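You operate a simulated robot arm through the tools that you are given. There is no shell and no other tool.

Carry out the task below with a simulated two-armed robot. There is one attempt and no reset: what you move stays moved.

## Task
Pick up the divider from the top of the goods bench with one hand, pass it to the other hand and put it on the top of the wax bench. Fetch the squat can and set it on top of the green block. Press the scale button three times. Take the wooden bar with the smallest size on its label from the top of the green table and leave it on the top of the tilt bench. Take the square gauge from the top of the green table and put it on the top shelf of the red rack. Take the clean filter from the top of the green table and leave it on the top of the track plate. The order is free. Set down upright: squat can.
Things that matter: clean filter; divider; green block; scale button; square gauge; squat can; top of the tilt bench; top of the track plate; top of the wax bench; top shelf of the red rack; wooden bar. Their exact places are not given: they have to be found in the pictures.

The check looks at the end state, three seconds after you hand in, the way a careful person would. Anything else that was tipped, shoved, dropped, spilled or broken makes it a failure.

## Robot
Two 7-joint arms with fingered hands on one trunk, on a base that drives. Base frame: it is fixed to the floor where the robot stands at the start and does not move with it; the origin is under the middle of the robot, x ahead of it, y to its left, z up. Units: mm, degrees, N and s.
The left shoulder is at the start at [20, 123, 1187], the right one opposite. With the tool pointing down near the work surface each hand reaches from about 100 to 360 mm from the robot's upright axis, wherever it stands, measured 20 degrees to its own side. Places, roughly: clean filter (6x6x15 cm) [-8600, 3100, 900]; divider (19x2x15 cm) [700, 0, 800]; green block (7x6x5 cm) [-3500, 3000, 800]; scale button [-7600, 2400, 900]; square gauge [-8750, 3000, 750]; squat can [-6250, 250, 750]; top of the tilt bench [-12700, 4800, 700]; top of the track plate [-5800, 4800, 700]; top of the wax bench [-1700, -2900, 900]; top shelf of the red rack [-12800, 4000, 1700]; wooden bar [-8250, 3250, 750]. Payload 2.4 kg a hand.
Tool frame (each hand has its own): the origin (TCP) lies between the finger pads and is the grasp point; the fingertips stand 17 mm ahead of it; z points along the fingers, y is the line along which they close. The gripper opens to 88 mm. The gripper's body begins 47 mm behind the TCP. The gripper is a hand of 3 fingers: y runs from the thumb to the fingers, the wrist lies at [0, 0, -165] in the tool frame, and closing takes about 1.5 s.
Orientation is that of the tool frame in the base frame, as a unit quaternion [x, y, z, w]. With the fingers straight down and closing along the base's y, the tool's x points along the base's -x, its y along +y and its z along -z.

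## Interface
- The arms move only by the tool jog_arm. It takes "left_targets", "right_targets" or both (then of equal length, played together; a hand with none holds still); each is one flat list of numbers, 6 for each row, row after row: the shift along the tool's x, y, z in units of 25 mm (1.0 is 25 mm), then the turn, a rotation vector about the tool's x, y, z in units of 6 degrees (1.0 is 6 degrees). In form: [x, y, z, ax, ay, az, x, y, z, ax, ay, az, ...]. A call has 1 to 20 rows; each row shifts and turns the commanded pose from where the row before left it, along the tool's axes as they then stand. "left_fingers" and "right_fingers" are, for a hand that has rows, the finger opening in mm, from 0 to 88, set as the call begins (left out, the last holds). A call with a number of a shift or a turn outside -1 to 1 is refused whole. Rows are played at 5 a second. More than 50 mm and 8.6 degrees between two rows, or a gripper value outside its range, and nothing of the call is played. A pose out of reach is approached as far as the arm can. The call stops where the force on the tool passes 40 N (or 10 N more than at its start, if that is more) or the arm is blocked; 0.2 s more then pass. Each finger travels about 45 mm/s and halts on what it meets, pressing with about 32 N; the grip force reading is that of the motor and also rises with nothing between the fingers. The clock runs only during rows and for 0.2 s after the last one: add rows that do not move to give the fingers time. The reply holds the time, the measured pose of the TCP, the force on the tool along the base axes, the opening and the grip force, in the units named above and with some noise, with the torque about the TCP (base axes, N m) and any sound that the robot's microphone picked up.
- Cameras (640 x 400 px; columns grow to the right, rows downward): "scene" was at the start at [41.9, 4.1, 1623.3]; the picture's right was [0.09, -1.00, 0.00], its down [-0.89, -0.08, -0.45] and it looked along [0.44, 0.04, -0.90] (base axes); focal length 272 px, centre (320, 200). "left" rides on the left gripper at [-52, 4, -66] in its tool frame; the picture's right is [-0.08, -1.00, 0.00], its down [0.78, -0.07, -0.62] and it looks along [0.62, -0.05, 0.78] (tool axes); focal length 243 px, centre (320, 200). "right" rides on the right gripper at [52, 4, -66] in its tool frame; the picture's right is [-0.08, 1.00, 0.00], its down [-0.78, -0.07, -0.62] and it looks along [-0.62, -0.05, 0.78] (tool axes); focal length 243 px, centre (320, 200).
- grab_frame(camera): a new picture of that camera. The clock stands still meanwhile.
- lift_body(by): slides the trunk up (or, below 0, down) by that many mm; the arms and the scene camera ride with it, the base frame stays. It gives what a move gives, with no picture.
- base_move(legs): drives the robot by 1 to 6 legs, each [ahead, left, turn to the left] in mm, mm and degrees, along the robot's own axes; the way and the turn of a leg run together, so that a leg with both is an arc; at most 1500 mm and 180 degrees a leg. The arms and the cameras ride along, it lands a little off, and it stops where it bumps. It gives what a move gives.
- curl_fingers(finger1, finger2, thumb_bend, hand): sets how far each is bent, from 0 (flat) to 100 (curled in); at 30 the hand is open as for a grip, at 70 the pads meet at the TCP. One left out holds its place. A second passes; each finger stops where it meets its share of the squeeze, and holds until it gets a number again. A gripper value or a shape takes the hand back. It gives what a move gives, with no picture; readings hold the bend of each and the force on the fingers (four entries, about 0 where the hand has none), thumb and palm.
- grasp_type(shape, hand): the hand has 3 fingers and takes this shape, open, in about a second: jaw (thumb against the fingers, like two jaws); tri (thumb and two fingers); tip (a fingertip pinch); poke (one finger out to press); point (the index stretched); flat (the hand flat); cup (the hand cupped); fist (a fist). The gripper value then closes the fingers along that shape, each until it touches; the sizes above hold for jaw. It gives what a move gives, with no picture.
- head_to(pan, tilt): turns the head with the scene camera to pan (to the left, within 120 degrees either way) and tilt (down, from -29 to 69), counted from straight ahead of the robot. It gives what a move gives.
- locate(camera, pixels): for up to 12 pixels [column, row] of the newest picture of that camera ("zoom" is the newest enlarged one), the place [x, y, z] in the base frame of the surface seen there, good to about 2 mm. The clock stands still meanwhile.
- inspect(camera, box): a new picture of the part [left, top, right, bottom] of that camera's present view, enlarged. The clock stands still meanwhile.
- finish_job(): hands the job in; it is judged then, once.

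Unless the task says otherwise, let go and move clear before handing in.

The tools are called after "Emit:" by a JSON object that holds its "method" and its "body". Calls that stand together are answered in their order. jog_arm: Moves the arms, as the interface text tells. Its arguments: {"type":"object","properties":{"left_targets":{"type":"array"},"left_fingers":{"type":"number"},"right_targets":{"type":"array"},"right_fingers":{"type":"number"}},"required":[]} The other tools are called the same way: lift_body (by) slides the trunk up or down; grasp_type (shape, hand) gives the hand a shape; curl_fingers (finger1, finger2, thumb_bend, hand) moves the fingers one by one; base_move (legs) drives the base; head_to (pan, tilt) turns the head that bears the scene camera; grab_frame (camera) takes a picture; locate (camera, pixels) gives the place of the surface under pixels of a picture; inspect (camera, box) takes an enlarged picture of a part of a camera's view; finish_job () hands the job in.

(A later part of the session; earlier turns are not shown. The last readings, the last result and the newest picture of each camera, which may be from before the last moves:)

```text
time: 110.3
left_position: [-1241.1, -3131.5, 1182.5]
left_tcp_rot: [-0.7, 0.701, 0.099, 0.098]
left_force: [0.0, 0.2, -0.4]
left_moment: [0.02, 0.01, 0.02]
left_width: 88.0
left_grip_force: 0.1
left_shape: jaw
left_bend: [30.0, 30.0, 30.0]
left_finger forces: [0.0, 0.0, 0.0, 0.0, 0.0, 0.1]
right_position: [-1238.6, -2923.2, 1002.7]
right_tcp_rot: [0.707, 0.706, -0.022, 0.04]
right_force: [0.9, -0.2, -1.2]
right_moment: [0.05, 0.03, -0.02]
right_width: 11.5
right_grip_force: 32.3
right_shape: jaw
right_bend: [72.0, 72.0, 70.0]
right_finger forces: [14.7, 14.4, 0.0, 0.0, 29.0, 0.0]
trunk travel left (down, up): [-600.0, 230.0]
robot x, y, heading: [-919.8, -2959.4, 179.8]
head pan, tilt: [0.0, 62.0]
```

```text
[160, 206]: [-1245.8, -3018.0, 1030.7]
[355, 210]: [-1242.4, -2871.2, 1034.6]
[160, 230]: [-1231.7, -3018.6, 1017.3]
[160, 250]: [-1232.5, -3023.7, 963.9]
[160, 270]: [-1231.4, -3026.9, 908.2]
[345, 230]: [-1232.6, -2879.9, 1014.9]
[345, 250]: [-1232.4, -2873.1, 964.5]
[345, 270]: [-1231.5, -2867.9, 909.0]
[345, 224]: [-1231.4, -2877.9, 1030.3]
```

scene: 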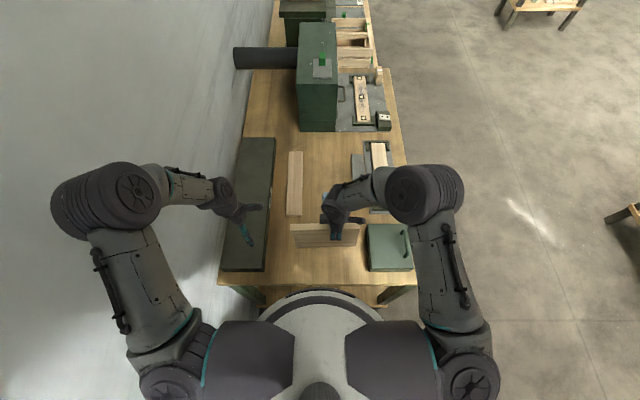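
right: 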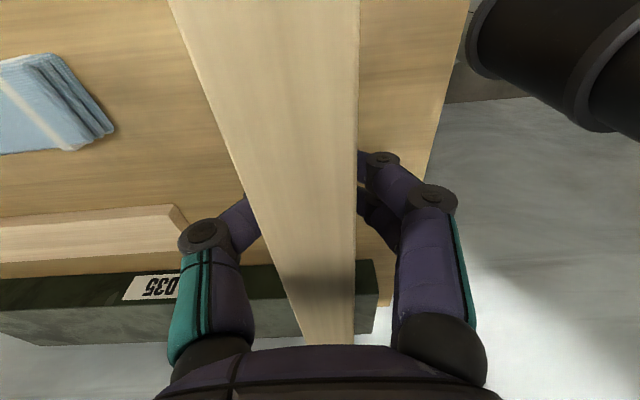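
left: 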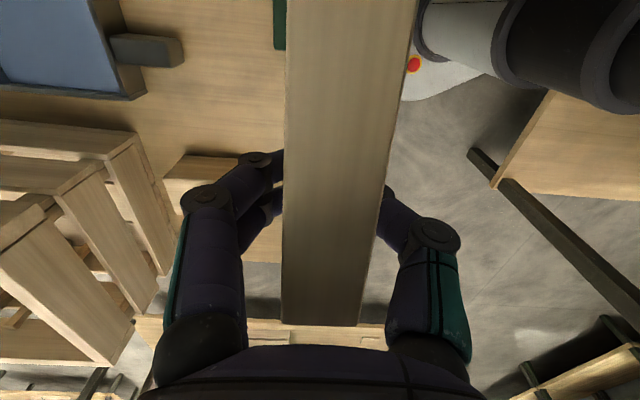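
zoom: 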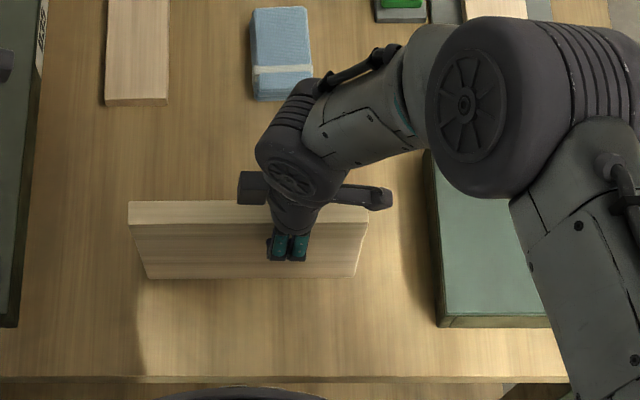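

Now vertical. A small level correction and then lower until light contact.

Emit:
{"method": "jog_arm", "body": {"right_targets": [0, 0, 0, 0, -0.2, 0, 0, 0, 0.06, 0, 0, 0]}}

Emit:
{"method": "jog_arm", "body": {"right_targets": [0, 0, 0.04, 0, 0, 0]}}

```text
time: 111.0
left_position: [-1241.6, -3131.8, 1182.4]
left_tcp_rot: [-0.699, 0.701, 0.098, 0.099]
left_force: [1.4, 0.4, -0.4]
left_moment: [-0.02, -0.03, -0.04]
left_width: 88.1
left_grip_force: 0.1
left_shape: jaw
left_bend: [30.0, 30.0, 30.0]
left_finger forces: [0.0, 0.0, 0.0, 0.1, 0.0, 0.0]
right_position: [-1239.3, -2922.9, 1001.2]
right_tcp_rot: [0.707, 0.705, -0.029, 0.048]
right_force: [0.0, 0.5, -2.0]
right_moment: [0.02, -0.01, 0.01]
right_width: 11.7
right_grip_force: 32.1
right_shape: jaw
right_bend: [72.0, 72.0, 70.0]
right_finger forces: [14.6, 14.5, 0.0, 0.1, 29.2, 0.1]
trunk travel left (down, up): [-600.0, 230.0]
robot x, y, heading: [-923.5, -2957.9, 179.9]
head pan, tilt: [0.0, 62.0]
```

```text
time: 111.3
left_position: [-1240.7, -3130.4, 1181.7]
left_tcp_rot: [-0.7, 0.701, 0.098, 0.097]
left_force: [-0.2, 0.1, -0.1]
left_moment: [-0.01, 0.02, -0.03]
left_width: 88.0
left_grip_force: 0.0
left_shape: jaw
left_bend: [30.0, 30.0, 30.0]
left_finger forces: [0.0, 0.1, 0.1, 0.1, 0.1, 0.0]
right_position: [-1238.8, -2921.6, 1000.5]
right_tcp_rot: [0.707, 0.705, -0.03, 0.047]
right_force: [0.6, 0.5, -2.1]
right_moment: [0.03, 0.01, -0.02]
right_width: 11.7
right_grip_force: 32.4
right_shape: jaw
right_bend: [72.0, 72.0, 70.0]
right_finger forces: [14.6, 14.6, 0.0, 0.0, 29.0, 0.1]
trunk travel left (down, up): [-600.0, 230.0]
robot x, y, heading: [-922.8, -2961.5, 179.9]
head pan, tilt: [0.0, 62.0]
```

Emit:
{"method": "jog_arm", "body": {"right_targets": [0, 0, 0.03, 0, 0, 0]}}

Emit:
{"method": "jog_arm", "body": {"right_targets": [0, 0, 0.02, 0, 0, 0]}}

```text
time: 111.8
left_position: [-1240.6, -3130.6, 1182.8]
left_tcp_rot: [-0.699, 0.701, 0.098, 0.097]
left_force: [0.4, -0.4, 0.3]
left_moment: [-0.02, 0.01, 0.0]
left_width: 87.7
left_grip_force: 0.1
left_shape: jaw
left_bend: [30.0, 30.0, 30.0]
left_finger forces: [0.0, 0.0, 0.1, 0.1, 0.1, 0.1]
right_position: [-1239.3, -2922.1, 1000.2]
right_tcp_rot: [0.707, 0.705, -0.03, 0.046]
right_force: [0.3, 0.5, 3.4]
right_moment: [-0.01, 0.02, 0.02]
right_width: 11.7
right_grip_force: 31.8
right_shape: jaw
right_bend: [72.0, 72.0, 70.0]
right_finger forces: [15.3, 15.1, 0.1, 0.1, 30.1, 0.0]
trunk travel left (down, up): [-600.0, 230.0]
robot x, y, heading: [-926.0, -2956.3, 180.1]
head pan, tilt: [0.0, 62.0]
```

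```text
time: 112.2
left_position: [-1240.5, -3130.6, 1181.2]
left_tcp_rot: [-0.699, 0.702, 0.098, 0.098]
left_force: [0.5, 0.1, 0.1]
left_moment: [0.0, 0.03, -0.01]
left_width: 88.1
left_grip_force: 0.1
left_shape: jaw
left_bend: [30.0, 30.0, 30.0]
left_finger forces: [0.0, 0.0, 0.0, 0.0, 0.0, 0.1]
right_position: [-1238.8, -2923.2, 998.2]
right_tcp_rot: [0.706, 0.706, -0.03, 0.047]
right_force: [0.0, 0.7, 6.8]
right_moment: [0.01, -0.03, 0.0]
right_width: 11.7
right_grip_force: 31.9
right_shape: jaw
right_bend: [72.0, 72.0, 70.0]
right_finger forces: [15.9, 15.8, 0.0, 0.1, 31.0, 0.0]
trunk travel left (down, up): [-600.0, 230.0]
robot x, y, heading: [-923.6, -2959.5, 179.7]
head pan, tilt: [0.0, 62.0]
```

Light, clean contact (6.8 N up, no side force). Now I open slowly in small increments.

Emit:
{"method": "jog_arm", "body": {"right_targets": [0, 0, -0.02, 0, 0, 0, 0, 0, 0, 0, 0, 0], "right_fingers": 13}}

Emit:
{"method": "jog_arm", "body": {"right_targets": [0, 0, 0, 0, 0, 0], "right_fingers": 16}}

Emit:
{"method": "jog_arm", "body": {"right_targets": [0, 0, 0, 0, 0, 0, 0, 0, 0, 0, 0, 0], "right_fingers": 20}}

Emit:
{"method": "inspect", "body": {"camera": "scene", "box": [260, 190, 420, 290]}}

Emit:
{"method": "locate", "body": {"camera": "zoom", "pixels": [[160, 206], [355, 210], [160, 230], [160, 250], [160, 270], [345, 230], [345, 250], [345, 270]]}}

```text
time: 112.8
left_position: [-1239.4, -3130.9, 1181.7]
left_tcp_rot: [-0.7, 0.701, 0.097, 0.098]
left_force: [0.2, 1.1, -1.1]
left_moment: [-0.04, 0.01, 0.02]
left_width: 87.7
left_grip_force: 0.0
left_shape: jaw
left_bend: [30.0, 30.0, 30.0]
left_finger forces: [0.0, 0.0, 0.1, 0.1, 0.0, 0.0]
right_position: [-1239.1, -2922.3, 998.5]
right_tcp_rot: [0.707, 0.705, -0.029, 0.047]
right_force: [0.0, 0.4, 3.5]
right_moment: [-0.01, 0.02, 0.0]
right_width: 14.4
right_grip_force: 0.1
right_shape: jaw
right_bend: [72.0, 72.0, 70.0]
right_finger forces: [0.8, 0.8, 0.0, 0.1, 1.6, 0.0]
trunk travel left (down, up): [-600.0, 230.0]
robot x, y, heading: [-924.8, -2955.6, 180.0]
head pan, tilt: [0.0, 62.0]
```

```text
time: 113.2
left_position: [-1240.7, -3130.4, 1183.2]
left_tcp_rot: [-0.699, 0.702, 0.097, 0.098]
left_force: [-0.8, -0.6, -0.6]
left_moment: [0.03, -0.02, -0.03]
left_width: 87.8
left_grip_force: 0.1
left_shape: jaw
left_bend: [30.0, 30.0, 30.0]
left_finger forces: [0.1, 0.1, 0.0, 0.1, 0.0, 0.0]
right_position: [-1238.8, -2924.2, 999.3]
right_tcp_rot: [0.707, 0.705, -0.029, 0.048]
right_force: [0.7, -0.5, 0.0]
right_moment: [0.01, -0.04, 0.01]
right_width: 16.1
right_grip_force: 0.0
right_shape: jaw
right_bend: [73.0, 73.0, 70.0]
right_finger forces: [0.3, 0.2, 0.0, 0.1, 0.5, 0.1]
trunk travel left (down, up): [-600.0, 230.0]
robot x, y, heading: [-927.5, -2956.3, 180.3]
head pan, tilt: [0.0, 62.0]
```

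```text
time: 113.8
left_position: [-1241.1, -3131.2, 1182.0]
left_tcp_rot: [-0.7, 0.701, 0.098, 0.098]
left_force: [0.5, -0.5, 0.1]
left_moment: [-0.02, 0.05, 0.01]
left_width: 87.8
left_grip_force: 0.0
left_shape: jaw
left_bend: [30.0, 30.0, 30.0]
left_finger forces: [0.0, 0.0, 0.0, 0.0, 0.0, 0.1]
right_position: [-1239.4, -2923.2, 998.5]
right_tcp_rot: [0.707, 0.705, -0.029, 0.047]
right_force: [-0.3, -0.3, 1.0]
right_moment: [-0.04, -0.03, -0.01]
right_width: 19.5
right_grip_force: 0.1
right_shape: jaw
right_bend: [73.0, 73.0, 70.0]
right_finger forces: [0.0, 0.1, 0.0, 0.1, 0.0, 0.1]
trunk travel left (down, up): [-600.0, 230.0]
robot x, y, heading: [-921.7, -2952.3, 179.8]
head pan, tilt: [0.0, 62.0]
```

```text
4.00 times, centred on (340, 240) of scene
```

zoom: 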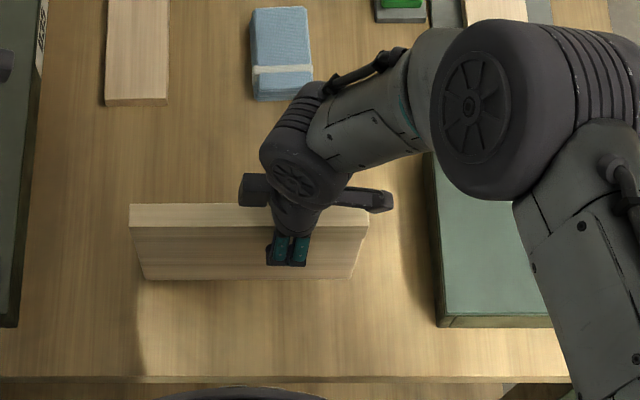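

```text
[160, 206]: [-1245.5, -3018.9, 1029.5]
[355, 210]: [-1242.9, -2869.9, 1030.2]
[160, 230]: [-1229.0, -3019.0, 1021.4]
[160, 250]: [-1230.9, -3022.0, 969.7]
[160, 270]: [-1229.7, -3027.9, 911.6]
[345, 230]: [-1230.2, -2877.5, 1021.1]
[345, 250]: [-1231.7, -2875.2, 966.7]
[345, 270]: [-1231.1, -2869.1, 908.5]
```

The panel stands free and vertical (near face x≈−1230 top and bottom). I continue opening gradually.

Emit:
{"method": "jog_arm", "body": {"right_targets": [0, 0, 0, 0, 0, 0, 0, 0, 0, 0, 0, 0], "right_fingers": 28}}

Emit:
{"method": "jog_arm", "body": {"right_targets": [0, 0, 0, 0, 0, 0, 0, 0, 0, 0, 0, 0], "right_fingers": 40}}

Emit:
{"method": "inspect", "body": {"camera": "scene", "box": [260, 190, 420, 290]}}

Emit:
{"method": "locate", "body": {"camera": "zoom", "pixels": [[160, 206], [355, 210], [160, 230], [160, 250], [160, 270], [345, 230], [345, 250], [345, 270]]}}

Emit:
{"method": "grab_frame", "body": {"camera": "right"}}

```text
time: 114.3
left_position: [-1241.0, -3131.2, 1183.2]
left_tcp_rot: [-0.7, 0.701, 0.098, 0.098]
left_force: [0.0, 1.0, -0.3]
left_moment: [0.0, 0.02, 0.01]
left_width: 87.9
left_grip_force: 0.1
left_shape: jaw
left_bend: [30.0, 30.0, 30.0]
left_finger forces: [0.0, 0.0, 0.0, 0.0, 0.0, 0.0]
right_position: [-1239.1, -2922.8, 999.2]
right_tcp_rot: [0.707, 0.705, -0.029, 0.048]
right_force: [-0.3, -0.5, -0.8]
right_moment: [-0.01, 0.0, -0.04]
right_width: 27.6
right_grip_force: 0.1
right_shape: jaw
right_bend: [73.0, 73.0, 70.0]
right_finger forces: [0.1, 0.1, 0.1, 0.1, 0.1, 0.0]
trunk travel left (down, up): [-600.0, 230.0]
robot x, y, heading: [-923.6, -2958.0, 179.6]
head pan, tilt: [0.0, 62.0]
```

```text
time: 115.0
left_position: [-1241.2, -3131.0, 1183.2]
left_tcp_rot: [-0.7, 0.701, 0.097, 0.098]
left_force: [0.0, 0.1, 0.4]
left_moment: [0.0, 0.01, 0.02]
left_width: 88.0
left_grip_force: 0.1
left_shape: jaw
left_bend: [30.0, 30.0, 30.0]
left_finger forces: [0.1, 0.1, 0.0, 0.0, 0.1, 0.0]
right_position: [-1238.4, -2922.5, 998.8]
right_tcp_rot: [0.707, 0.706, -0.029, 0.048]
right_force: [0.0, -0.2, 0.4]
right_moment: [-0.01, 0.01, -0.04]
right_width: 39.4
right_grip_force: 0.0
right_shape: jaw
right_bend: [73.0, 73.0, 70.0]
right_finger forces: [0.1, 0.0, 0.0, 0.1, 0.1, 0.0]
trunk travel left (down, up): [-600.0, 230.0]
robot x, y, heading: [-922.4, -2956.0, 179.7]
head pan, tilt: [0.0, 62.0]
```

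```text
4.00 times, centred on (340, 240) of scene
```

zoom: 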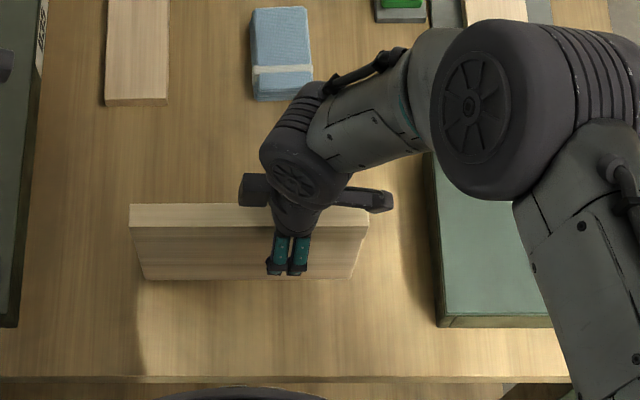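

```text
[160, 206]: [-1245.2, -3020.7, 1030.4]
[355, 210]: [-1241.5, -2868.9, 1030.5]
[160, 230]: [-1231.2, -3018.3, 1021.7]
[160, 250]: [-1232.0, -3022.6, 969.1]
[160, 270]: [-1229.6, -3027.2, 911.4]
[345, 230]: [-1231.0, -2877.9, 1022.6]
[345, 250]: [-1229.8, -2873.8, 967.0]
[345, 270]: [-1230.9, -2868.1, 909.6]
```

```text
taken
```

right: 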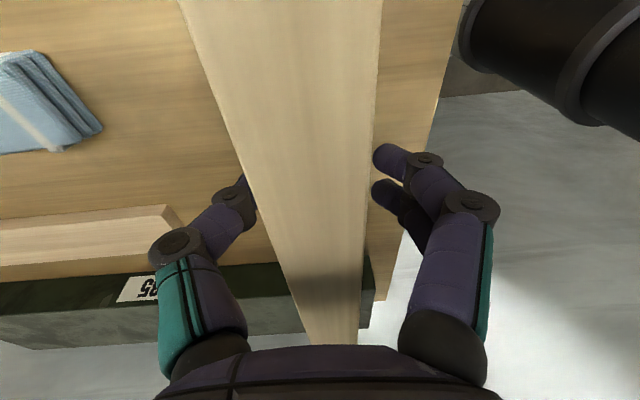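

The panel stays put. I lift the right hand straight up out of the way.

Emit:
{"method": "jog_arm", "body": {"right_targets": [0, 0, -0.4, 0, 0, 0, 0, 0, -0.6, 0, 0, 0, 0, 0, -0.8, 0, 0, 0, 0, 0, -1, 0, 0, 0, 0, 0, -1, 0, 0, 0, 0, 0, -1, 0, 0, 0]}}

Emit:
{"method": "inspect", "body": {"camera": "scene", "box": [260, 190, 420, 290]}}

Emit:
{"method": "locate", "body": {"camera": "zoom", "pixels": [[160, 206], [355, 210], [160, 230], [160, 250], [160, 270], [345, 230], [345, 250], [345, 270]]}}

```text
time: 116.3
left_position: [-1241.4, -3130.5, 1182.6]
left_tcp_rot: [-0.7, 0.701, 0.098, 0.098]
left_force: [0.4, 0.5, -0.5]
left_moment: [-0.01, 0.0, -0.01]
left_width: 87.8
left_grip_force: 0.2
left_shape: jaw
left_bend: [30.0, 30.0, 30.0]
left_finger forces: [0.2, 0.1, 0.1, 0.0, 0.1, 0.0]
right_position: [-1242.2, -2908.8, 1120.8]
right_tcp_rot: [0.706, 0.706, -0.031, 0.048]
right_force: [0.1, -0.1, 0.5]
right_moment: [-0.03, -0.03, 0.02]
right_width: 39.5
right_grip_force: 0.0
right_shape: jaw
right_bend: [73.0, 73.0, 70.0]
right_finger forces: [0.1, 0.0, 0.1, 0.0, 0.0, 0.0]
trunk travel left (down, up): [-600.0, 230.0]
robot x, y, heading: [-924.1, -2961.5, 180.0]
head pan, tilt: [0.0, 62.0]
```

```text
4.00 times, centred on (340, 240) of scene
```

zoom: 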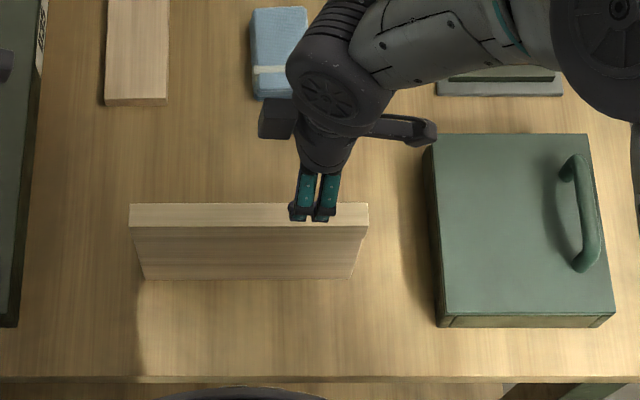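

```text
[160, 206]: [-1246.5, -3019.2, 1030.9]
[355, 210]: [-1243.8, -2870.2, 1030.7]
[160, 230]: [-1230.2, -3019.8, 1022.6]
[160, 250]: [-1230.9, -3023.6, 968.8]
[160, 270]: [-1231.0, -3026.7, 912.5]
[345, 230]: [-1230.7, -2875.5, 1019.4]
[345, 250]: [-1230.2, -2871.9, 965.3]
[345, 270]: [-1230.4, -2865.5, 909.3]
```

The divider stands on the wax bench, untouched by the hand. I back away and bring both hands back to their natural orientation.

Emit:
{"method": "base_move", "body": {"legs": [[-350, 0, 0]]}}

Emit:
{"method": "jog_arm", "body": {"left_targets": [0, 0, 0, 0, 0.88, 0, 0, 0, 0, 0, 0.88, 0, 0, 0, 0, 0, 0.88, 0, 0, 0, 0, 0, 0, -1, 0, 0, 0, 0, 0, -1, 0, 0, 0, 0, 0, -1, 0, 0, 0, 0, 0, -1, 0, 0, 0, 0, 0, -1, 0, 0, 0, 0, 0, -1, 0, 0, 0, 0, 0, -1, 0, 0, 0, 0, 0, -1, 0, 0, 0, 0, 0, -1, 0, 0, 0, 0, 0, -1, 0, 0, 0, 0, 0, -1, 0, 0, 0, 0, 0, -1, 0, 0, 0, 0, 0, -1, 0, 0, 0, 0, 0, -1, 0, 0, 0, 0, 0, -1], "right_targets": [0, 0, 0, 0.24, 0.35, 0, 0.3, 0, 0, 0, 0.35, 0, 0.3, 0, 0, 0, 0.34, 0, 0.6, 0, 0, 0, 0, 1, 0, 0, 0, 0, 0, 1, 0, 0, 0, 0, 0, 1, 0, 0, 0, 0, 0, 1, 0, 0, 0, 0, 0, 1, 0, 0, 0, 0, 0, 1, 0, 0, 0, 0, 0, 1, 0, 0, 0, 0, 0, 1, 0, 0, 0, 0, 0, 1, 0, 0, 0, 0, 0, 1, 0, 0, 0, 0, 0, 1, 0, 0, 0, 0, 0, 1, 0, 0, 0, 0, 0, 1, 0, 0, 0, 0, 0, 1, 0, 0, 0, 0, 0, 1], "right_fingers": 88}}

Emit:
{"method": "grab_frame", "body": {"camera": "scene"}}

```text
time: 118.6
left_position: [-888.4, -3131.7, 1182.9]
left_tcp_rot: [-0.698, 0.703, 0.097, 0.099]
left_force: [-0.4, -0.3, 0.5]
left_moment: [-0.02, 0.0, -0.02]
left_width: 87.7
left_grip_force: 0.0
left_shape: jaw
left_bend: [30.0, 30.0, 30.0]
left_finger forces: [0.1, 0.1, 0.1, 0.1, 0.0, 0.1]
right_position: [-887.3, -2911.4, 1119.7]
right_tcp_rot: [0.708, 0.704, -0.029, 0.046]
right_force: [0.1, -0.3, 0.0]
right_moment: [-0.02, -0.01, 0.04]
right_width: 39.6
right_grip_force: 0.1
right_shape: jaw
right_bend: [73.0, 73.0, 70.0]
right_finger forces: [0.0, 0.1, 0.0, 0.0, 0.1, 0.1]
trunk travel left (down, up): [-600.0, 230.0]
robot x, y, heading: [-568.0, -2962.8, 179.5]
head pan, tilt: [0.0, 62.0]
```

```text
time: 122.4
left_position: [-887.9, -3131.4, 1183.0]
left_tcp_rot: [1.0, -0.003, 0.0, 0.0]
left_force: [-0.3, 0.0, 0.2]
left_moment: [-0.02, 0.0, 0.0]
left_width: 87.8
left_grip_force: 0.1
left_shape: jaw
left_bend: [30.0, 30.0, 30.0]
left_finger forces: [0.1, 0.1, 0.1, 0.1, 0.0, 0.0]
right_position: [-889.3, -2880.9, 1117.9]
right_tcp_rot: [1.0, -0.003, -0.001, 0.0]
right_force: [0.6, 0.1, -0.2]
right_moment: [0.04, 0.0, -0.04]
right_width: 87.8
right_grip_force: 0.0
right_shape: jaw
right_bend: [30.0, 30.0, 30.0]
right_finger forces: [0.1, 0.1, 0.0, 0.0, 0.0, 0.1]
trunk travel left (down, up): [-600.0, 230.0]
robot x, y, heading: [-570.8, -2961.0, 179.7]
head pan, tilt: [0.0, 62.0]
```

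```text
taken
```

scene: 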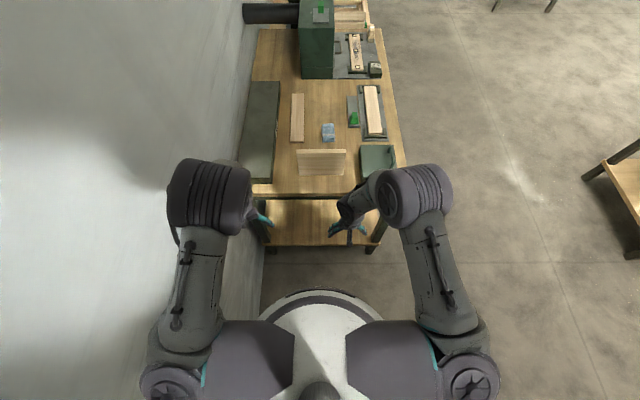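

The divider is standing in place. I move to the aisle (y≈−1800) and survey the way west.

Emit:
{"method": "base_move", "body": {"legs": [[0, -1160, 0]]}}

Emit:
{"method": "head_to", "body": {"pan": 0, "tilt": 15}}

Emit:
{"method": "grab_frame", "body": {"camera": "scene"}}

Emit:
{"method": "head_to", "body": {"pan": -50, "tilt": 15}}

Emit:
{"method": "grab_frame", "body": {"camera": "scene"}}

```text
time: 128.2
left_position: [-884.5, -1998.5, 1182.7]
left_tcp_rot: [1.0, 0.001, 0.0, 0.001]
left_force: [-0.8, 0.6, 0.3]
left_moment: [0.01, 0.0, 0.01]
left_width: 88.2
left_grip_force: 0.1
left_shape: jaw
left_bend: [30.0, 30.0, 30.0]
left_finger forces: [0.0, 0.1, 0.0, 0.0, 0.0, 0.1]
right_position: [-887.6, -1747.7, 1118.9]
right_tcp_rot: [1.0, 0.001, -0.001, 0.001]
right_force: [-1.0, 0.3, 0.6]
right_moment: [-0.01, -0.01, -0.01]
right_width: 88.1
right_grip_force: 0.0
right_shape: jaw
right_bend: [30.0, 30.0, 30.0]
right_finger forces: [0.0, 0.0, 0.1, 0.1, 0.0, 0.0]
trunk travel left (down, up): [-600.0, 230.0]
robot x, y, heading: [-566.7, -1822.1, -179.9]
head pan, tilt: [0.0, 62.0]
```

```text
time: 129.4
left_position: [-884.4, -1999.1, 1183.3]
left_tcp_rot: [1.0, 0.0, 0.0, 0.0]
left_force: [-0.1, -0.5, -0.2]
left_moment: [0.02, -0.01, 0.0]
left_width: 88.0
left_grip_force: 0.0
left_shape: jaw
left_bend: [30.0, 30.0, 30.0]
left_finger forces: [0.1, 0.1, 0.0, 0.0, 0.0, 0.0]
right_position: [-887.4, -1747.9, 1118.0]
right_tcp_rot: [1.0, 0.001, 0.0, 0.0]
right_force: [0.1, -0.6, 1.1]
right_moment: [0.02, 0.04, 0.0]
right_width: 87.7
right_grip_force: 0.1
right_shape: jaw
right_bend: [30.0, 30.0, 30.0]
right_finger forces: [0.0, 0.0, 0.0, 0.0, 0.0, 0.0]
trunk travel left (down, up): [-600.0, 230.0]
robot x, y, heading: [-564.5, -1822.0, -179.9]
head pan, tilt: [0.0, 15.0]
```

```text
taken
```

scene: 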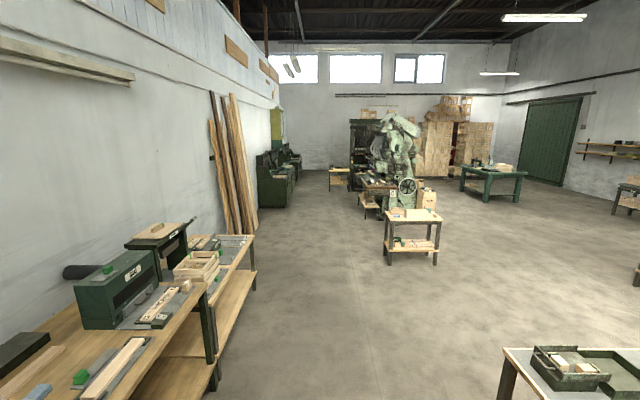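

```text
time: 130.6
left_position: [-884.4, -1999.0, 1182.7]
left_tcp_rot: [1.0, 0.001, 0.001, 0.0]
left_force: [0.2, -0.5, 0.3]
left_moment: [0.04, 0.01, -0.03]
left_width: 87.9
left_grip_force: 0.0
left_shape: jaw
left_bend: [30.0, 30.0, 30.0]
left_finger forces: [0.0, 0.0, 0.1, 0.0, 0.0, 0.0]
right_position: [-886.9, -1748.9, 1118.1]
right_tcp_rot: [1.0, 0.001, 0.0, 0.0]
right_force: [-0.4, -1.2, 0.4]
right_moment: [0.04, 0.0, 0.0]
right_width: 87.8
right_grip_force: 0.0
right_shape: jaw
right_bend: [30.0, 30.0, 30.0]
right_finger forces: [0.0, 0.0, 0.0, 0.1, 0.1, 0.0]
trunk travel left (down, up): [-600.0, 230.0]
robot x, y, heading: [-563.4, -1822.6, -180.0]
head pan, tilt: [-50.0, 15.0]
```

```text
taken
```

scene: 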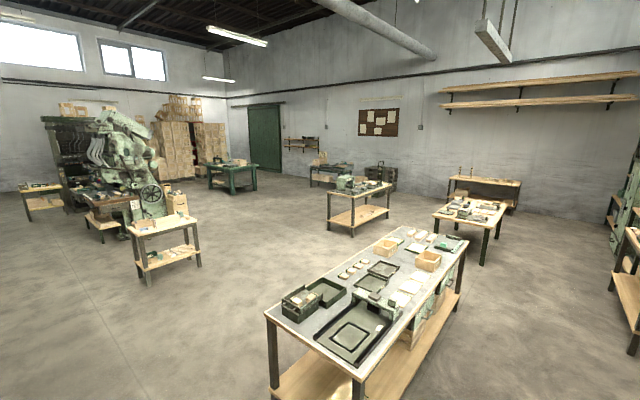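

I'll locate the benches in this view to build a map.

Emit:
{"method": "locate", "body": {"camera": "scene", "pixels": [[165, 225], [360, 185], [467, 180], [470, 210], [233, 162], [332, 165], [148, 285], [197, 265], [353, 235], [482, 262], [40, 190], [380, 165]]}}

Emit:
{"method": "locate", "body": {"camera": "scene", "pixels": [[270, 315], [355, 375], [465, 240], [435, 210], [505, 208], [330, 195], [388, 185], [510, 185], [135, 230], [195, 215], [180, 140], [270, 140]]}}

```text
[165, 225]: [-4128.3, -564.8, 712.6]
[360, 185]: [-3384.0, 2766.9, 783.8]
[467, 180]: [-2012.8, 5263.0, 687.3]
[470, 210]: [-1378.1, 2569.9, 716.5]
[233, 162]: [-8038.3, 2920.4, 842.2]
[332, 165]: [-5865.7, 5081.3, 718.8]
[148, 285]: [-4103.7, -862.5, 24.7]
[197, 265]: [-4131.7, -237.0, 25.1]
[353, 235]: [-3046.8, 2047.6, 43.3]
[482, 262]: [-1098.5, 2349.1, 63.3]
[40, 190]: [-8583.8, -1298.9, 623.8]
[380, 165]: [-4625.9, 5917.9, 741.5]
```

```text
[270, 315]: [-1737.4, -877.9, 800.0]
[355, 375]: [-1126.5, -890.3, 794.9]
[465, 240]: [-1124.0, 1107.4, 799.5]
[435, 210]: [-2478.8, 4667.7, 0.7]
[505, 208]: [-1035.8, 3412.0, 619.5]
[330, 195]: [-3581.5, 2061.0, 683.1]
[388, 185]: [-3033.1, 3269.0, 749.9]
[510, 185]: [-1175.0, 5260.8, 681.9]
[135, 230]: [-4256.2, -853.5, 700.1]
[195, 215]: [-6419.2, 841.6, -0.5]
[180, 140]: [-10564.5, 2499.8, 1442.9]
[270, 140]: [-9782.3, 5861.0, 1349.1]
```

The map is taking shape: tray table x −1740…−1125, small bench near (−4150, −550), block table x −3580…−3030, y 2050…3270, green table near (−8000, 2900). I drive west to the open middle and look on.

Emit:
{"method": "base_move", "body": {"legs": [[1450, 0, 0], [1000, 0, 0], [0, 0, -45], [1500, 0, 0]]}}

Emit:
{"method": "head_to", "body": {"pan": 40, "tilt": 20}}

Emit:
{"method": "grab_frame", "body": {"camera": "scene"}}

Emit:
{"method": "head_to", "body": {"pan": -20, "tilt": 20}}

Emit:
{"method": "grab_frame", "body": {"camera": "scene"}}

```text
time: 150.0
left_position: [-4223.4, -759.6, 1182.9]
left_tcp_rot: [0.925, -0.381, 0.002, 0.0]
left_force: [0.0, 0.4, 0.8]
left_moment: [-0.01, -0.04, 0.01]
left_width: 87.9
left_grip_force: 0.0
left_shape: jaw
left_bend: [30.0, 30.0, 30.0]
left_finger forces: [0.0, 0.1, 0.1, 0.1, 0.1, 0.1]
right_position: [-4048.1, -580.6, 1118.0]
right_tcp_rot: [0.924, -0.381, 0.001, -0.001]
right_force: [-0.2, -0.3, 0.6]
right_moment: [-0.01, 0.01, 0.03]
right_width: 87.9
right_grip_force: 0.2
right_shape: jaw
right_bend: [30.0, 30.0, 30.0]
right_finger forces: [0.0, 0.0, 0.0, 0.0, 0.0, 0.1]
trunk travel left (down, up): [-600.0, 230.0]
robot x, y, heading: [-3871.4, -858.5, 135.0]
head pan, tilt: [-50.0, 15.0]
stopped in leg 4: the robot was blocked; the commanded pose is now the measured one
```

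```text
time: 151.7
left_position: [-4221.3, -758.3, 1182.6]
left_tcp_rot: [0.924, -0.382, 0.0, 0.0]
left_force: [0.5, 0.6, 0.1]
left_moment: [0.0, 0.0, 0.0]
left_width: 87.7
left_grip_force: 0.0
left_shape: jaw
left_bend: [30.0, 30.0, 30.0]
left_finger forces: [0.1, 0.0, 0.1, 0.0, 0.1, 0.0]
right_position: [-4045.6, -580.4, 1118.6]
right_tcp_rot: [0.924, -0.382, 0.0, 0.0]
right_force: [0.1, -1.0, 0.5]
right_moment: [0.0, 0.0, -0.02]
right_width: 87.9
right_grip_force: 0.0
right_shape: jaw
right_bend: [30.0, 30.0, 30.0]
right_finger forces: [0.0, 0.0, 0.0, 0.0, 0.0, 0.0]
trunk travel left (down, up): [-600.0, 230.0]
robot x, y, heading: [-3874.9, -861.7, 135.4]
head pan, tilt: [40.0, 20.0]
```

```text
taken
```

scene: 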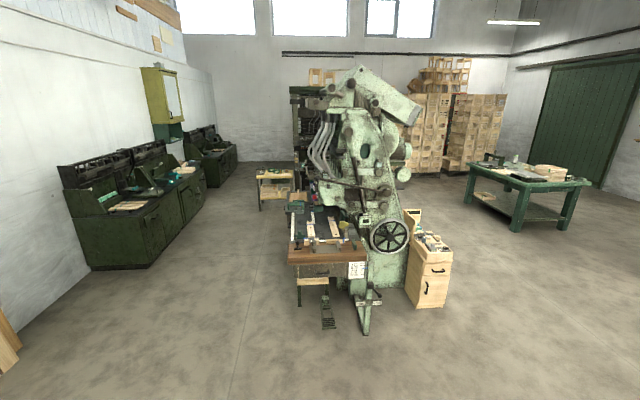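

```text
time: 153.0
left_position: [-4220.2, -759.8, 1181.6]
left_tcp_rot: [0.924, -0.381, -0.001, 0.0]
left_force: [0.0, -0.2, 0.3]
left_moment: [0.0, 0.0, 0.02]
left_width: 87.9
left_grip_force: 0.1
left_shape: jaw
left_bend: [30.0, 30.0, 30.0]
left_finger forces: [0.0, 0.0, 0.1, 0.1, 0.1, 0.0]
right_position: [-4044.1, -580.6, 1119.2]
right_tcp_rot: [0.924, -0.382, 0.001, -0.001]
right_force: [0.3, 0.0, 0.7]
right_moment: [-0.02, 0.01, -0.02]
right_width: 87.8
right_grip_force: 0.0
right_shape: jaw
right_bend: [30.0, 30.0, 30.0]
right_finger forces: [0.1, 0.1, 0.0, 0.0, 0.0, 0.0]
trunk travel left (down, up): [-600.0, 230.0]
robot x, y, heading: [-3872.5, -860.3, 135.2]
head pan, tilt: [-20.0, 20.0]
```

```text
taken
```

scene: 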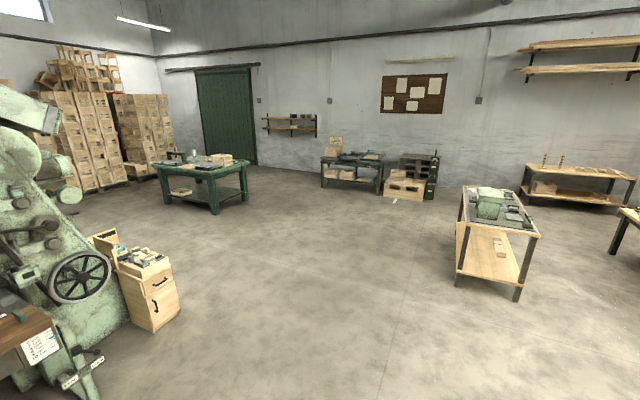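

The drive stopped because the base met the small bench's leg at about (−4100, −860) – my mistake. I'll look at that bench to see that nothing moved.

Emit:
{"method": "head_to", "body": {"pan": 10, "tilt": 60}}

Emit:
{"method": "grab_frame", "body": {"camera": "scene"}}

Emit:
{"method": "locate", "body": {"camera": "scene", "pixels": [[300, 200], [340, 180], [320, 150], [360, 220]]}}

```text
time: 154.0
left_position: [-4219.7, -759.1, 1183.2]
left_tcp_rot: [0.924, -0.382, 0.0, 0.0]
left_force: [0.9, 0.0, -0.5]
left_moment: [0.02, 0.0, -0.01]
left_width: 87.9
left_grip_force: 0.0
left_shape: jaw
left_bend: [30.0, 30.0, 30.0]
left_finger forces: [0.0, 0.0, 0.0, 0.1, 0.0, 0.1]
right_position: [-4044.0, -580.6, 1118.5]
right_tcp_rot: [0.924, -0.382, 0.0, 0.0]
right_force: [0.2, 0.2, 0.2]
right_moment: [-0.01, 0.01, 0.01]
right_width: 88.1
right_grip_force: 0.0
right_shape: jaw
right_bend: [30.0, 30.0, 30.0]
right_finger forces: [0.1, 0.0, 0.0, 0.0, 0.1, 0.0]
trunk travel left (down, up): [-600.0, 230.0]
robot x, y, heading: [-3871.8, -859.6, 135.3]
head pan, tilt: [10.0, 60.0]
```

```text
taken
```

scene: 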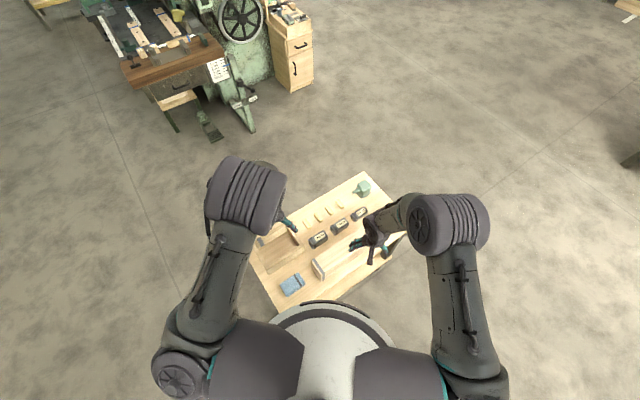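

```text
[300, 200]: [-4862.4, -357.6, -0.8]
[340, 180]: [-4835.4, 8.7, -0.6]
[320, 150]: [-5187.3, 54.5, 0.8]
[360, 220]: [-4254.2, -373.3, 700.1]
```

Items on the small bench look undisturbed. I back off and check its corner positions against the earlier ones.

Emit:
{"method": "base_move", "body": {"legs": [[-400, 0, 0]]}}

Emit:
{"method": "head_to", "body": {"pan": 0, "tilt": 45}}

Emit:
{"method": "grab_frame", "body": {"camera": "scene"}}

```text
time: 156.6
left_position: [-3933.5, -1046.2, 1182.5]
left_tcp_rot: [0.926, -0.379, 0.001, 0.0]
left_force: [0.7, -0.2, -0.2]
left_moment: [-0.04, -0.01, -0.01]
left_width: 87.8
left_grip_force: 0.2
left_shape: jaw
left_bend: [30.0, 30.0, 30.0]
left_finger forces: [0.0, 0.1, 0.0, 0.0, 0.0, 0.1]
right_position: [-3759.1, -867.2, 1118.8]
right_tcp_rot: [0.925, -0.379, 0.001, 0.0]
right_force: [-0.2, -0.4, 0.7]
right_moment: [-0.01, 0.02, -0.01]
right_width: 87.7
right_grip_force: 0.0
right_shape: jaw
right_bend: [30.0, 30.0, 30.0]
right_finger forces: [0.1, 0.0, 0.0, 0.0, 0.1, 0.0]
trunk travel left (down, up): [-600.0, 230.0]
robot x, y, heading: [-3580.4, -1143.9, 135.5]
head pan, tilt: [10.0, 60.0]
```

```text
time: 157.3
left_position: [-3934.1, -1046.8, 1183.5]
left_tcp_rot: [0.925, -0.38, 0.0, 0.001]
left_force: [-0.1, 0.8, -0.2]
left_moment: [0.02, 0.01, 0.02]
left_width: 87.9
left_grip_force: 0.1
left_shape: jaw
left_bend: [30.0, 30.0, 30.0]
left_finger forces: [0.1, 0.0, 0.0, 0.0, 0.1, 0.0]
right_position: [-3759.1, -866.0, 1118.6]
right_tcp_rot: [0.925, -0.38, 0.0, 0.0]
right_force: [0.2, 0.2, -0.3]
right_moment: [-0.01, -0.02, 0.01]
right_width: 87.8
right_grip_force: 0.0
right_shape: jaw
right_bend: [30.0, 30.0, 30.0]
right_finger forces: [0.1, 0.1, 0.0, 0.0, 0.0, 0.0]
trunk travel left (down, up): [-600.0, 230.0]
robot x, y, heading: [-3586.4, -1145.4, 134.9]
head pan, tilt: [0.0, 45.0]
```

```text
taken
```

scene: 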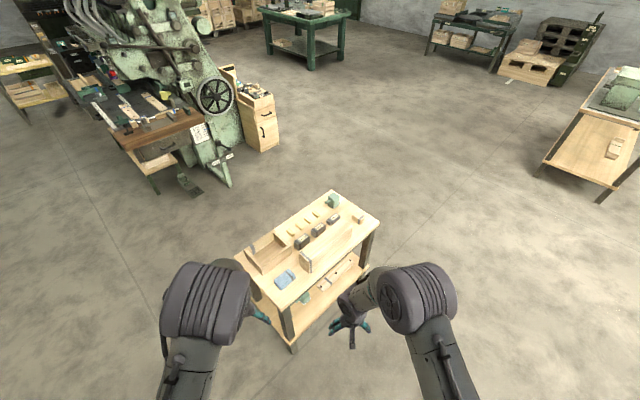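

Emit:
{"method": "locate", "body": {"camera": "scene", "pixels": [[282, 306], [379, 222], [333, 192], [292, 348], [237, 255], [258, 95], [120, 130], [225, 183], [262, 150], [232, 75]]}}

Emit:
{"method": "inspect", "body": {"camera": "scene", "box": [180, 50, 340, 150]}}

```text
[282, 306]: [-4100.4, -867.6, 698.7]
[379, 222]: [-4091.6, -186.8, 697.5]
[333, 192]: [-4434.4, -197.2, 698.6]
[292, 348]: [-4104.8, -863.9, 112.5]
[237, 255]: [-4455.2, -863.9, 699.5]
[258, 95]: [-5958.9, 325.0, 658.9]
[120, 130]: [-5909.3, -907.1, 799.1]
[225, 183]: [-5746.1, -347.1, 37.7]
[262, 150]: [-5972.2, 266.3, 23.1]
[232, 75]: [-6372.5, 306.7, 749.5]
```

```text
4.00 times, centred on (260, 100) of scene
```

zoom: 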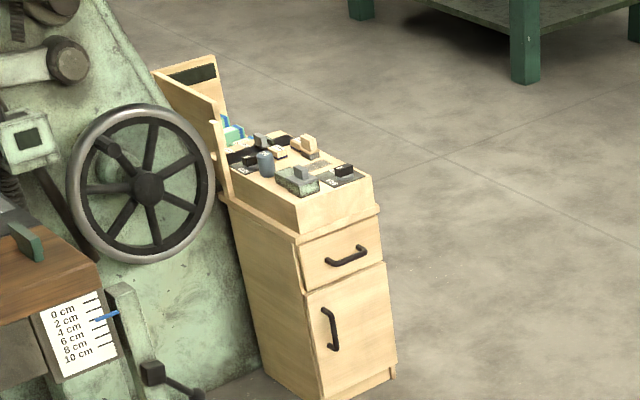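

The small bench is where it was (corner −4100, −867). The squat can is probably the grey‑blue cylinder on the drawer cabinet near (−6250, 250). I drive around north to approach it.

Emit:
{"method": "base_move", "body": {"legs": [[0, 0, -45], [1500, 0, 0], [600, 0, 0], [0, 0, 90], [1500, 0, 0]]}}

Emit:
{"method": "head_to", "body": {"pan": 20, "tilt": 30}}

Emit:
{"method": "grab_frame", "body": {"camera": "scene"}}

```text
time: 180.6
left_position: [-5484.8, 713.4, 1181.5]
left_tcp_rot: [1.0, 0.014, 0.0, -0.001]
left_force: [0.3, 0.2, 0.5]
left_moment: [-0.01, -0.02, -0.06]
left_width: 88.0
left_grip_force: 0.0
left_shape: jaw
left_bend: [30.0, 30.0, 30.0]
left_finger forces: [0.0, 0.1, 0.0, 0.1, 0.0, 0.1]
right_position: [-5493.0, 964.1, 1120.0]
right_tcp_rot: [1.0, 0.013, -0.001, 0.0]
right_force: [-0.1, 0.6, -0.8]
right_moment: [0.0, 0.01, 0.0]
right_width: 87.9
right_grip_force: 0.1
right_shape: jaw
right_bend: [30.0, 30.0, 30.0]
right_finger forces: [0.0, 0.0, 0.0, 0.1, 0.0, 0.0]
trunk travel left (down, up): [-600.0, 230.0]
robot x, y, heading: [-5170.3, 896.7, -178.6]
head pan, tilt: [0.0, 45.0]
```

```text
time: 181.4
left_position: [-5484.3, 714.3, 1182.4]
left_tcp_rot: [1.0, 0.014, -0.001, 0.0]
left_force: [0.5, 0.4, -0.3]
left_moment: [0.0, 0.03, -0.01]
left_width: 87.9
left_grip_force: 0.1
left_shape: jaw
left_bend: [30.0, 30.0, 30.0]
left_finger forces: [0.0, 0.0, 0.0, 0.0, 0.0, 0.0]
right_position: [-5493.9, 964.3, 1118.4]
right_tcp_rot: [1.0, 0.014, 0.0, 0.0]
right_force: [-0.2, 0.4, 0.8]
right_moment: [-0.01, 0.0, 0.0]
right_width: 87.8
right_grip_force: 0.0
right_shape: jaw
right_bend: [30.0, 30.0, 30.0]
right_finger forces: [0.1, 0.0, 0.0, 0.0, 0.0, 0.1]
trunk travel left (down, up): [-600.0, 230.0]
robot x, y, heading: [-5172.4, 894.9, -178.3]
head pan, tilt: [20.0, 30.0]
```

```text
taken
```

scene: 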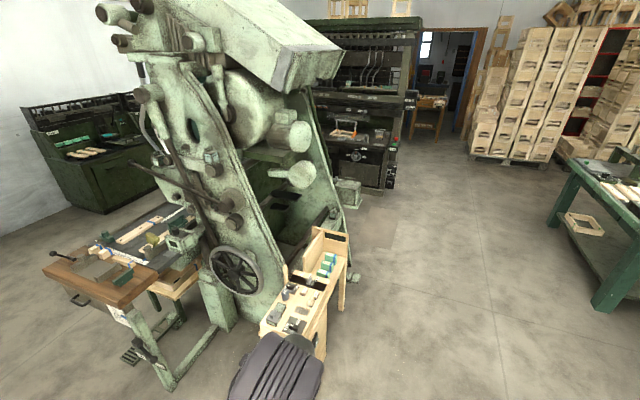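

Emit:
{"method": "inspect", "body": {"camera": "scene", "box": [240, 220, 368, 300]}}

Emit:
{"method": "base_move", "body": {"legs": [[1100, 0, -1.5], [0, 0, 90]]}}

Emit:
{"method": "head_to", "body": {"pan": 0, "tilt": 45}}

Emit:
{"method": "grab_frame", "body": {"camera": "scene"}}

```text
5.00 times, centred on (304, 260) of scene
```

zoom: 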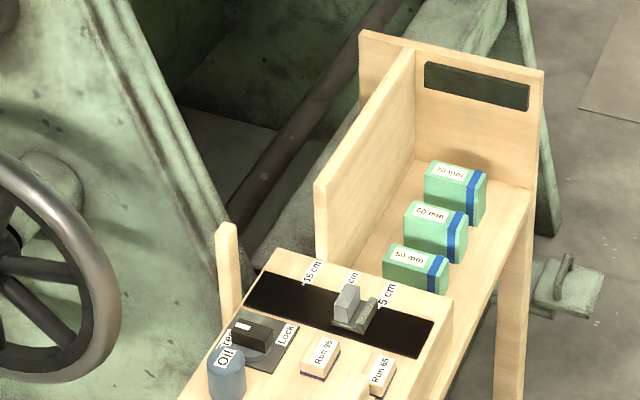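

```text
time: 190.9
left_position: [-6103.4, 567.6, 1182.4]
left_tcp_rot: [0.711, 0.703, 0.0, 0.0]
left_force: [0.6, 0.4, -0.7]
left_moment: [0.01, -0.01, 0.0]
left_width: 87.8
left_grip_force: 0.0
left_shape: jaw
left_bend: [30.0, 30.0, 30.0]
left_finger forces: [0.0, 0.0, 0.0, 0.0, 0.1, 0.0]
right_position: [-6352.5, 566.6, 1118.4]
right_tcp_rot: [0.711, 0.703, 0.0, 0.0]
right_force: [0.4, 0.0, -0.1]
right_moment: [0.01, 0.03, 0.0]
right_width: 88.0
right_grip_force: 0.0
right_shape: jaw
right_bend: [30.0, 30.0, 30.0]
right_finger forces: [0.0, 0.1, 0.0, 0.0, 0.0, 0.0]
trunk travel left (down, up): [-600.0, 230.0]
robot x, y, heading: [-6271.5, 888.3, -90.5]
head pan, tilt: [20.0, 30.0]
```

```text
time: 191.7
left_position: [-6101.3, 567.0, 1182.5]
left_tcp_rot: [0.711, 0.704, 0.001, 0.0]
left_force: [-0.5, -0.1, -0.6]
left_moment: [0.03, 0.01, 0.0]
left_width: 87.8
left_grip_force: 0.1
left_shape: jaw
left_bend: [30.0, 30.0, 30.0]
left_finger forces: [0.0, 0.0, 0.0, 0.1, 0.1, 0.0]
right_position: [-6353.1, 568.9, 1118.9]
right_tcp_rot: [0.711, 0.703, 0.0, 0.0]
right_force: [0.2, 0.4, -0.3]
right_moment: [0.02, 0.01, 0.0]
right_width: 87.9
right_grip_force: 0.0
right_shape: jaw
right_bend: [30.0, 30.0, 30.0]
right_finger forces: [0.0, 0.1, 0.0, 0.0, 0.0, 0.0]
trunk travel left (down, up): [-600.0, 230.0]
robot x, y, heading: [-6271.2, 884.3, -90.7]
head pan, tilt: [0.0, 45.0]
```

```text
taken
```

scene: 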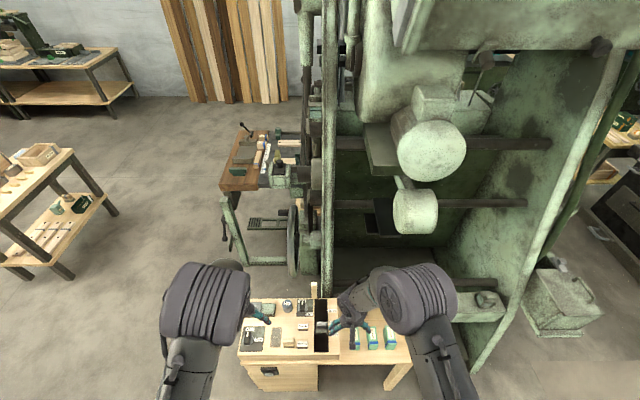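

The cabinet is just ahead (pixels 235–420, 285–390). I zoom in.

Emit:
{"method": "inspect", "body": {"camera": "scene", "box": [230, 280, 390, 380]}}

Emit:
{"method": "locate", "body": {"camera": "zoom", "pixels": [[230, 105], [230, 125], [100, 220], [300, 240], [40, 340], [440, 340], [350, 330]]}}

```text
4.00 times, centred on (310, 330) of scene
```

zoom: 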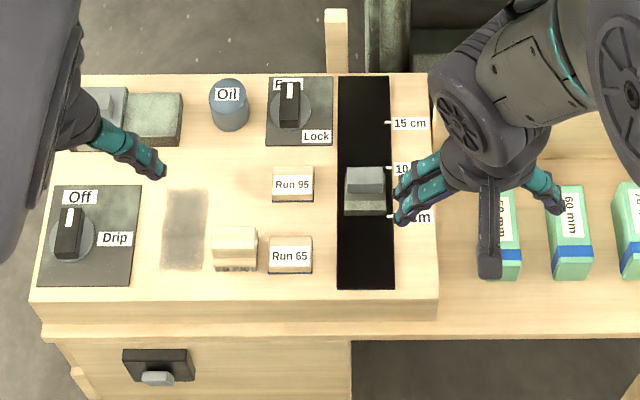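

```text
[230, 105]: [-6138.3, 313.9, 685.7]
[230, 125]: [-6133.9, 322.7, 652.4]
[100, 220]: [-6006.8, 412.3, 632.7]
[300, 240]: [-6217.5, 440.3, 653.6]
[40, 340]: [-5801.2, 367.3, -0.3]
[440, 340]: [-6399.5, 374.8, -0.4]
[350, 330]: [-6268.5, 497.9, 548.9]
```

The can labelled "Oil" at zoom (229,105) is the candidate. I get its size and surroundings.

Emit:
{"method": "locate", "body": {"camera": "zoom", "pixels": [[229, 82], [229, 92], [212, 105], [247, 105], [229, 112], [229, 130], [200, 150], [260, 150], [190, 105], [280, 90], [150, 105], [235, 60]]}}

Emit:
{"method": "inspect", "body": {"camera": "scene", "box": [262, 290, 310, 320]}}

```text
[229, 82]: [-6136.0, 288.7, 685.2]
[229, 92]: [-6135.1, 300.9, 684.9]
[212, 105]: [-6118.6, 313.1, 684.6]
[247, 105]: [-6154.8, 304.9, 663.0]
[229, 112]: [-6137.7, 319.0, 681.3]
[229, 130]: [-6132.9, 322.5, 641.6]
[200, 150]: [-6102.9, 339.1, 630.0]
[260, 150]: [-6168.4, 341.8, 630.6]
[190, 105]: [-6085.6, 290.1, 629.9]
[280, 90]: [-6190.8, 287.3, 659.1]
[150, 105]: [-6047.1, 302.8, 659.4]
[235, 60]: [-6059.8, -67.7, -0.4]
```

```text
13.33 times, centred on (286, 305) of scene
```

zoom: 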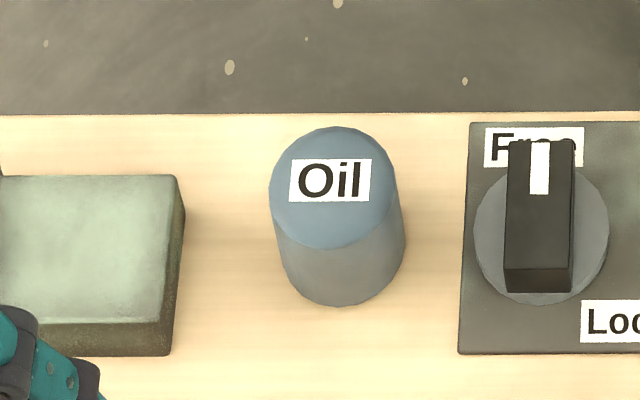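

The Oil can is about 38 mm wide, 55 mm tall at (−6137, 306), base z 630 – the rough place given was (−6250, 250, 750), so I check other candidates nearby such as around the wooden post at zoom (335,40).

Emit:
{"method": "inspect", "body": {"camera": "scene", "box": [280, 220, 440, 320]}}

Emit:
{"method": "locate", "body": {"camera": "zoom", "pixels": [[135, 255], [135, 270], [240, 150], [330, 260], [440, 180], [560, 220], [130, 200]]}}

```text
4.00 times, centred on (360, 270) of scene
```

zoom: 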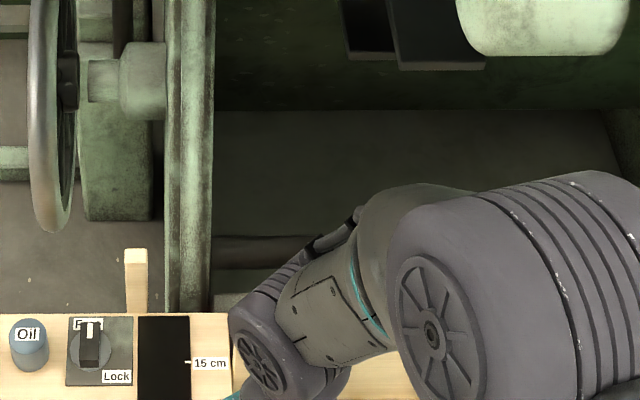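

```text
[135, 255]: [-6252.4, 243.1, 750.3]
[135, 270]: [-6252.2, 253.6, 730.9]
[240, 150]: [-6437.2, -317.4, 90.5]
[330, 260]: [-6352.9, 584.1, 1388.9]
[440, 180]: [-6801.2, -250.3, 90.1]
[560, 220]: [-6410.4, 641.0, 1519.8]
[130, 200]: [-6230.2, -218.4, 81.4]
```

The rough places appear to be coarsely rounded, so the Oil can (centre ≈ (−6137, 306), z 630–685) fits and is the only can there. Straight from the north it is too far; the east side lets the left hand close along y with free room, so I drive round to face it from the east.

Emit:
{"method": "base_move", "body": {"legs": [[0, 720, 0.6], [0, 0, -90], [0, 456, 0]]}}

Emit:
{"method": "head_to", "body": {"pan": 10, "tilt": 50}}

Emit:
{"method": "grab_frame", "body": {"camera": "scene"}}

```text
time: 201.8
left_position: [-5865.2, 252.5, 1182.0]
left_tcp_rot: [1.0, 0.005, 0.001, 0.0]
left_force: [-0.8, 0.3, 0.4]
left_moment: [0.04, 0.01, -0.01]
left_width: 88.0
left_grip_force: 0.2
left_shape: jaw
left_bend: [30.0, 30.0, 30.0]
left_finger forces: [0.0, 0.0, 0.1, 0.0, 0.0, 0.0]
right_position: [-5871.0, 501.9, 1119.0]
right_tcp_rot: [1.0, 0.006, 0.0, 0.0]
right_force: [-0.1, -0.3, 0.3]
right_moment: [0.01, 0.0, 0.02]
right_width: 87.8
right_grip_force: 0.0
right_shape: jaw
right_bend: [30.0, 30.0, 30.0]
right_finger forces: [0.1, 0.0, 0.0, 0.0, 0.1, 0.0]
trunk travel left (down, up): [-600.0, 230.0]
robot x, y, heading: [-5550.0, 433.3, -179.4]
head pan, tilt: [0.0, 45.0]
```

```text
time: 202.5
left_position: [-5867.3, 253.0, 1181.9]
left_tcp_rot: [1.0, 0.006, 0.0, 0.0]
left_force: [0.4, -1.1, -0.2]
left_moment: [0.02, -0.03, 0.0]
left_width: 88.0
left_grip_force: 0.0
left_shape: jaw
left_bend: [30.0, 30.0, 30.0]
left_finger forces: [0.1, 0.0, 0.0, 0.0, 0.0, 0.0]
right_position: [-5870.8, 504.7, 1118.3]
right_tcp_rot: [1.0, 0.006, 0.0, 0.001]
right_force: [0.3, 0.2, -0.7]
right_moment: [-0.02, -0.05, 0.0]
right_width: 87.7
right_grip_force: 0.0
right_shape: jaw
right_bend: [30.0, 30.0, 30.0]
right_finger forces: [0.0, 0.1, 0.1, 0.0, 0.0, 0.0]
trunk travel left (down, up): [-600.0, 230.0]
robot x, y, heading: [-5548.9, 433.6, -179.3]
head pan, tilt: [10.0, 50.0]
```

```text
taken
```

scene: 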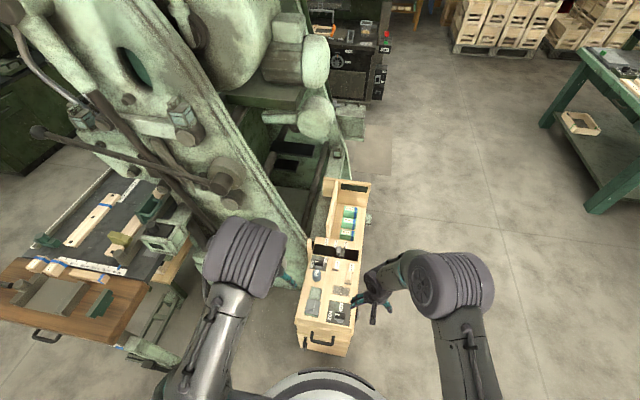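

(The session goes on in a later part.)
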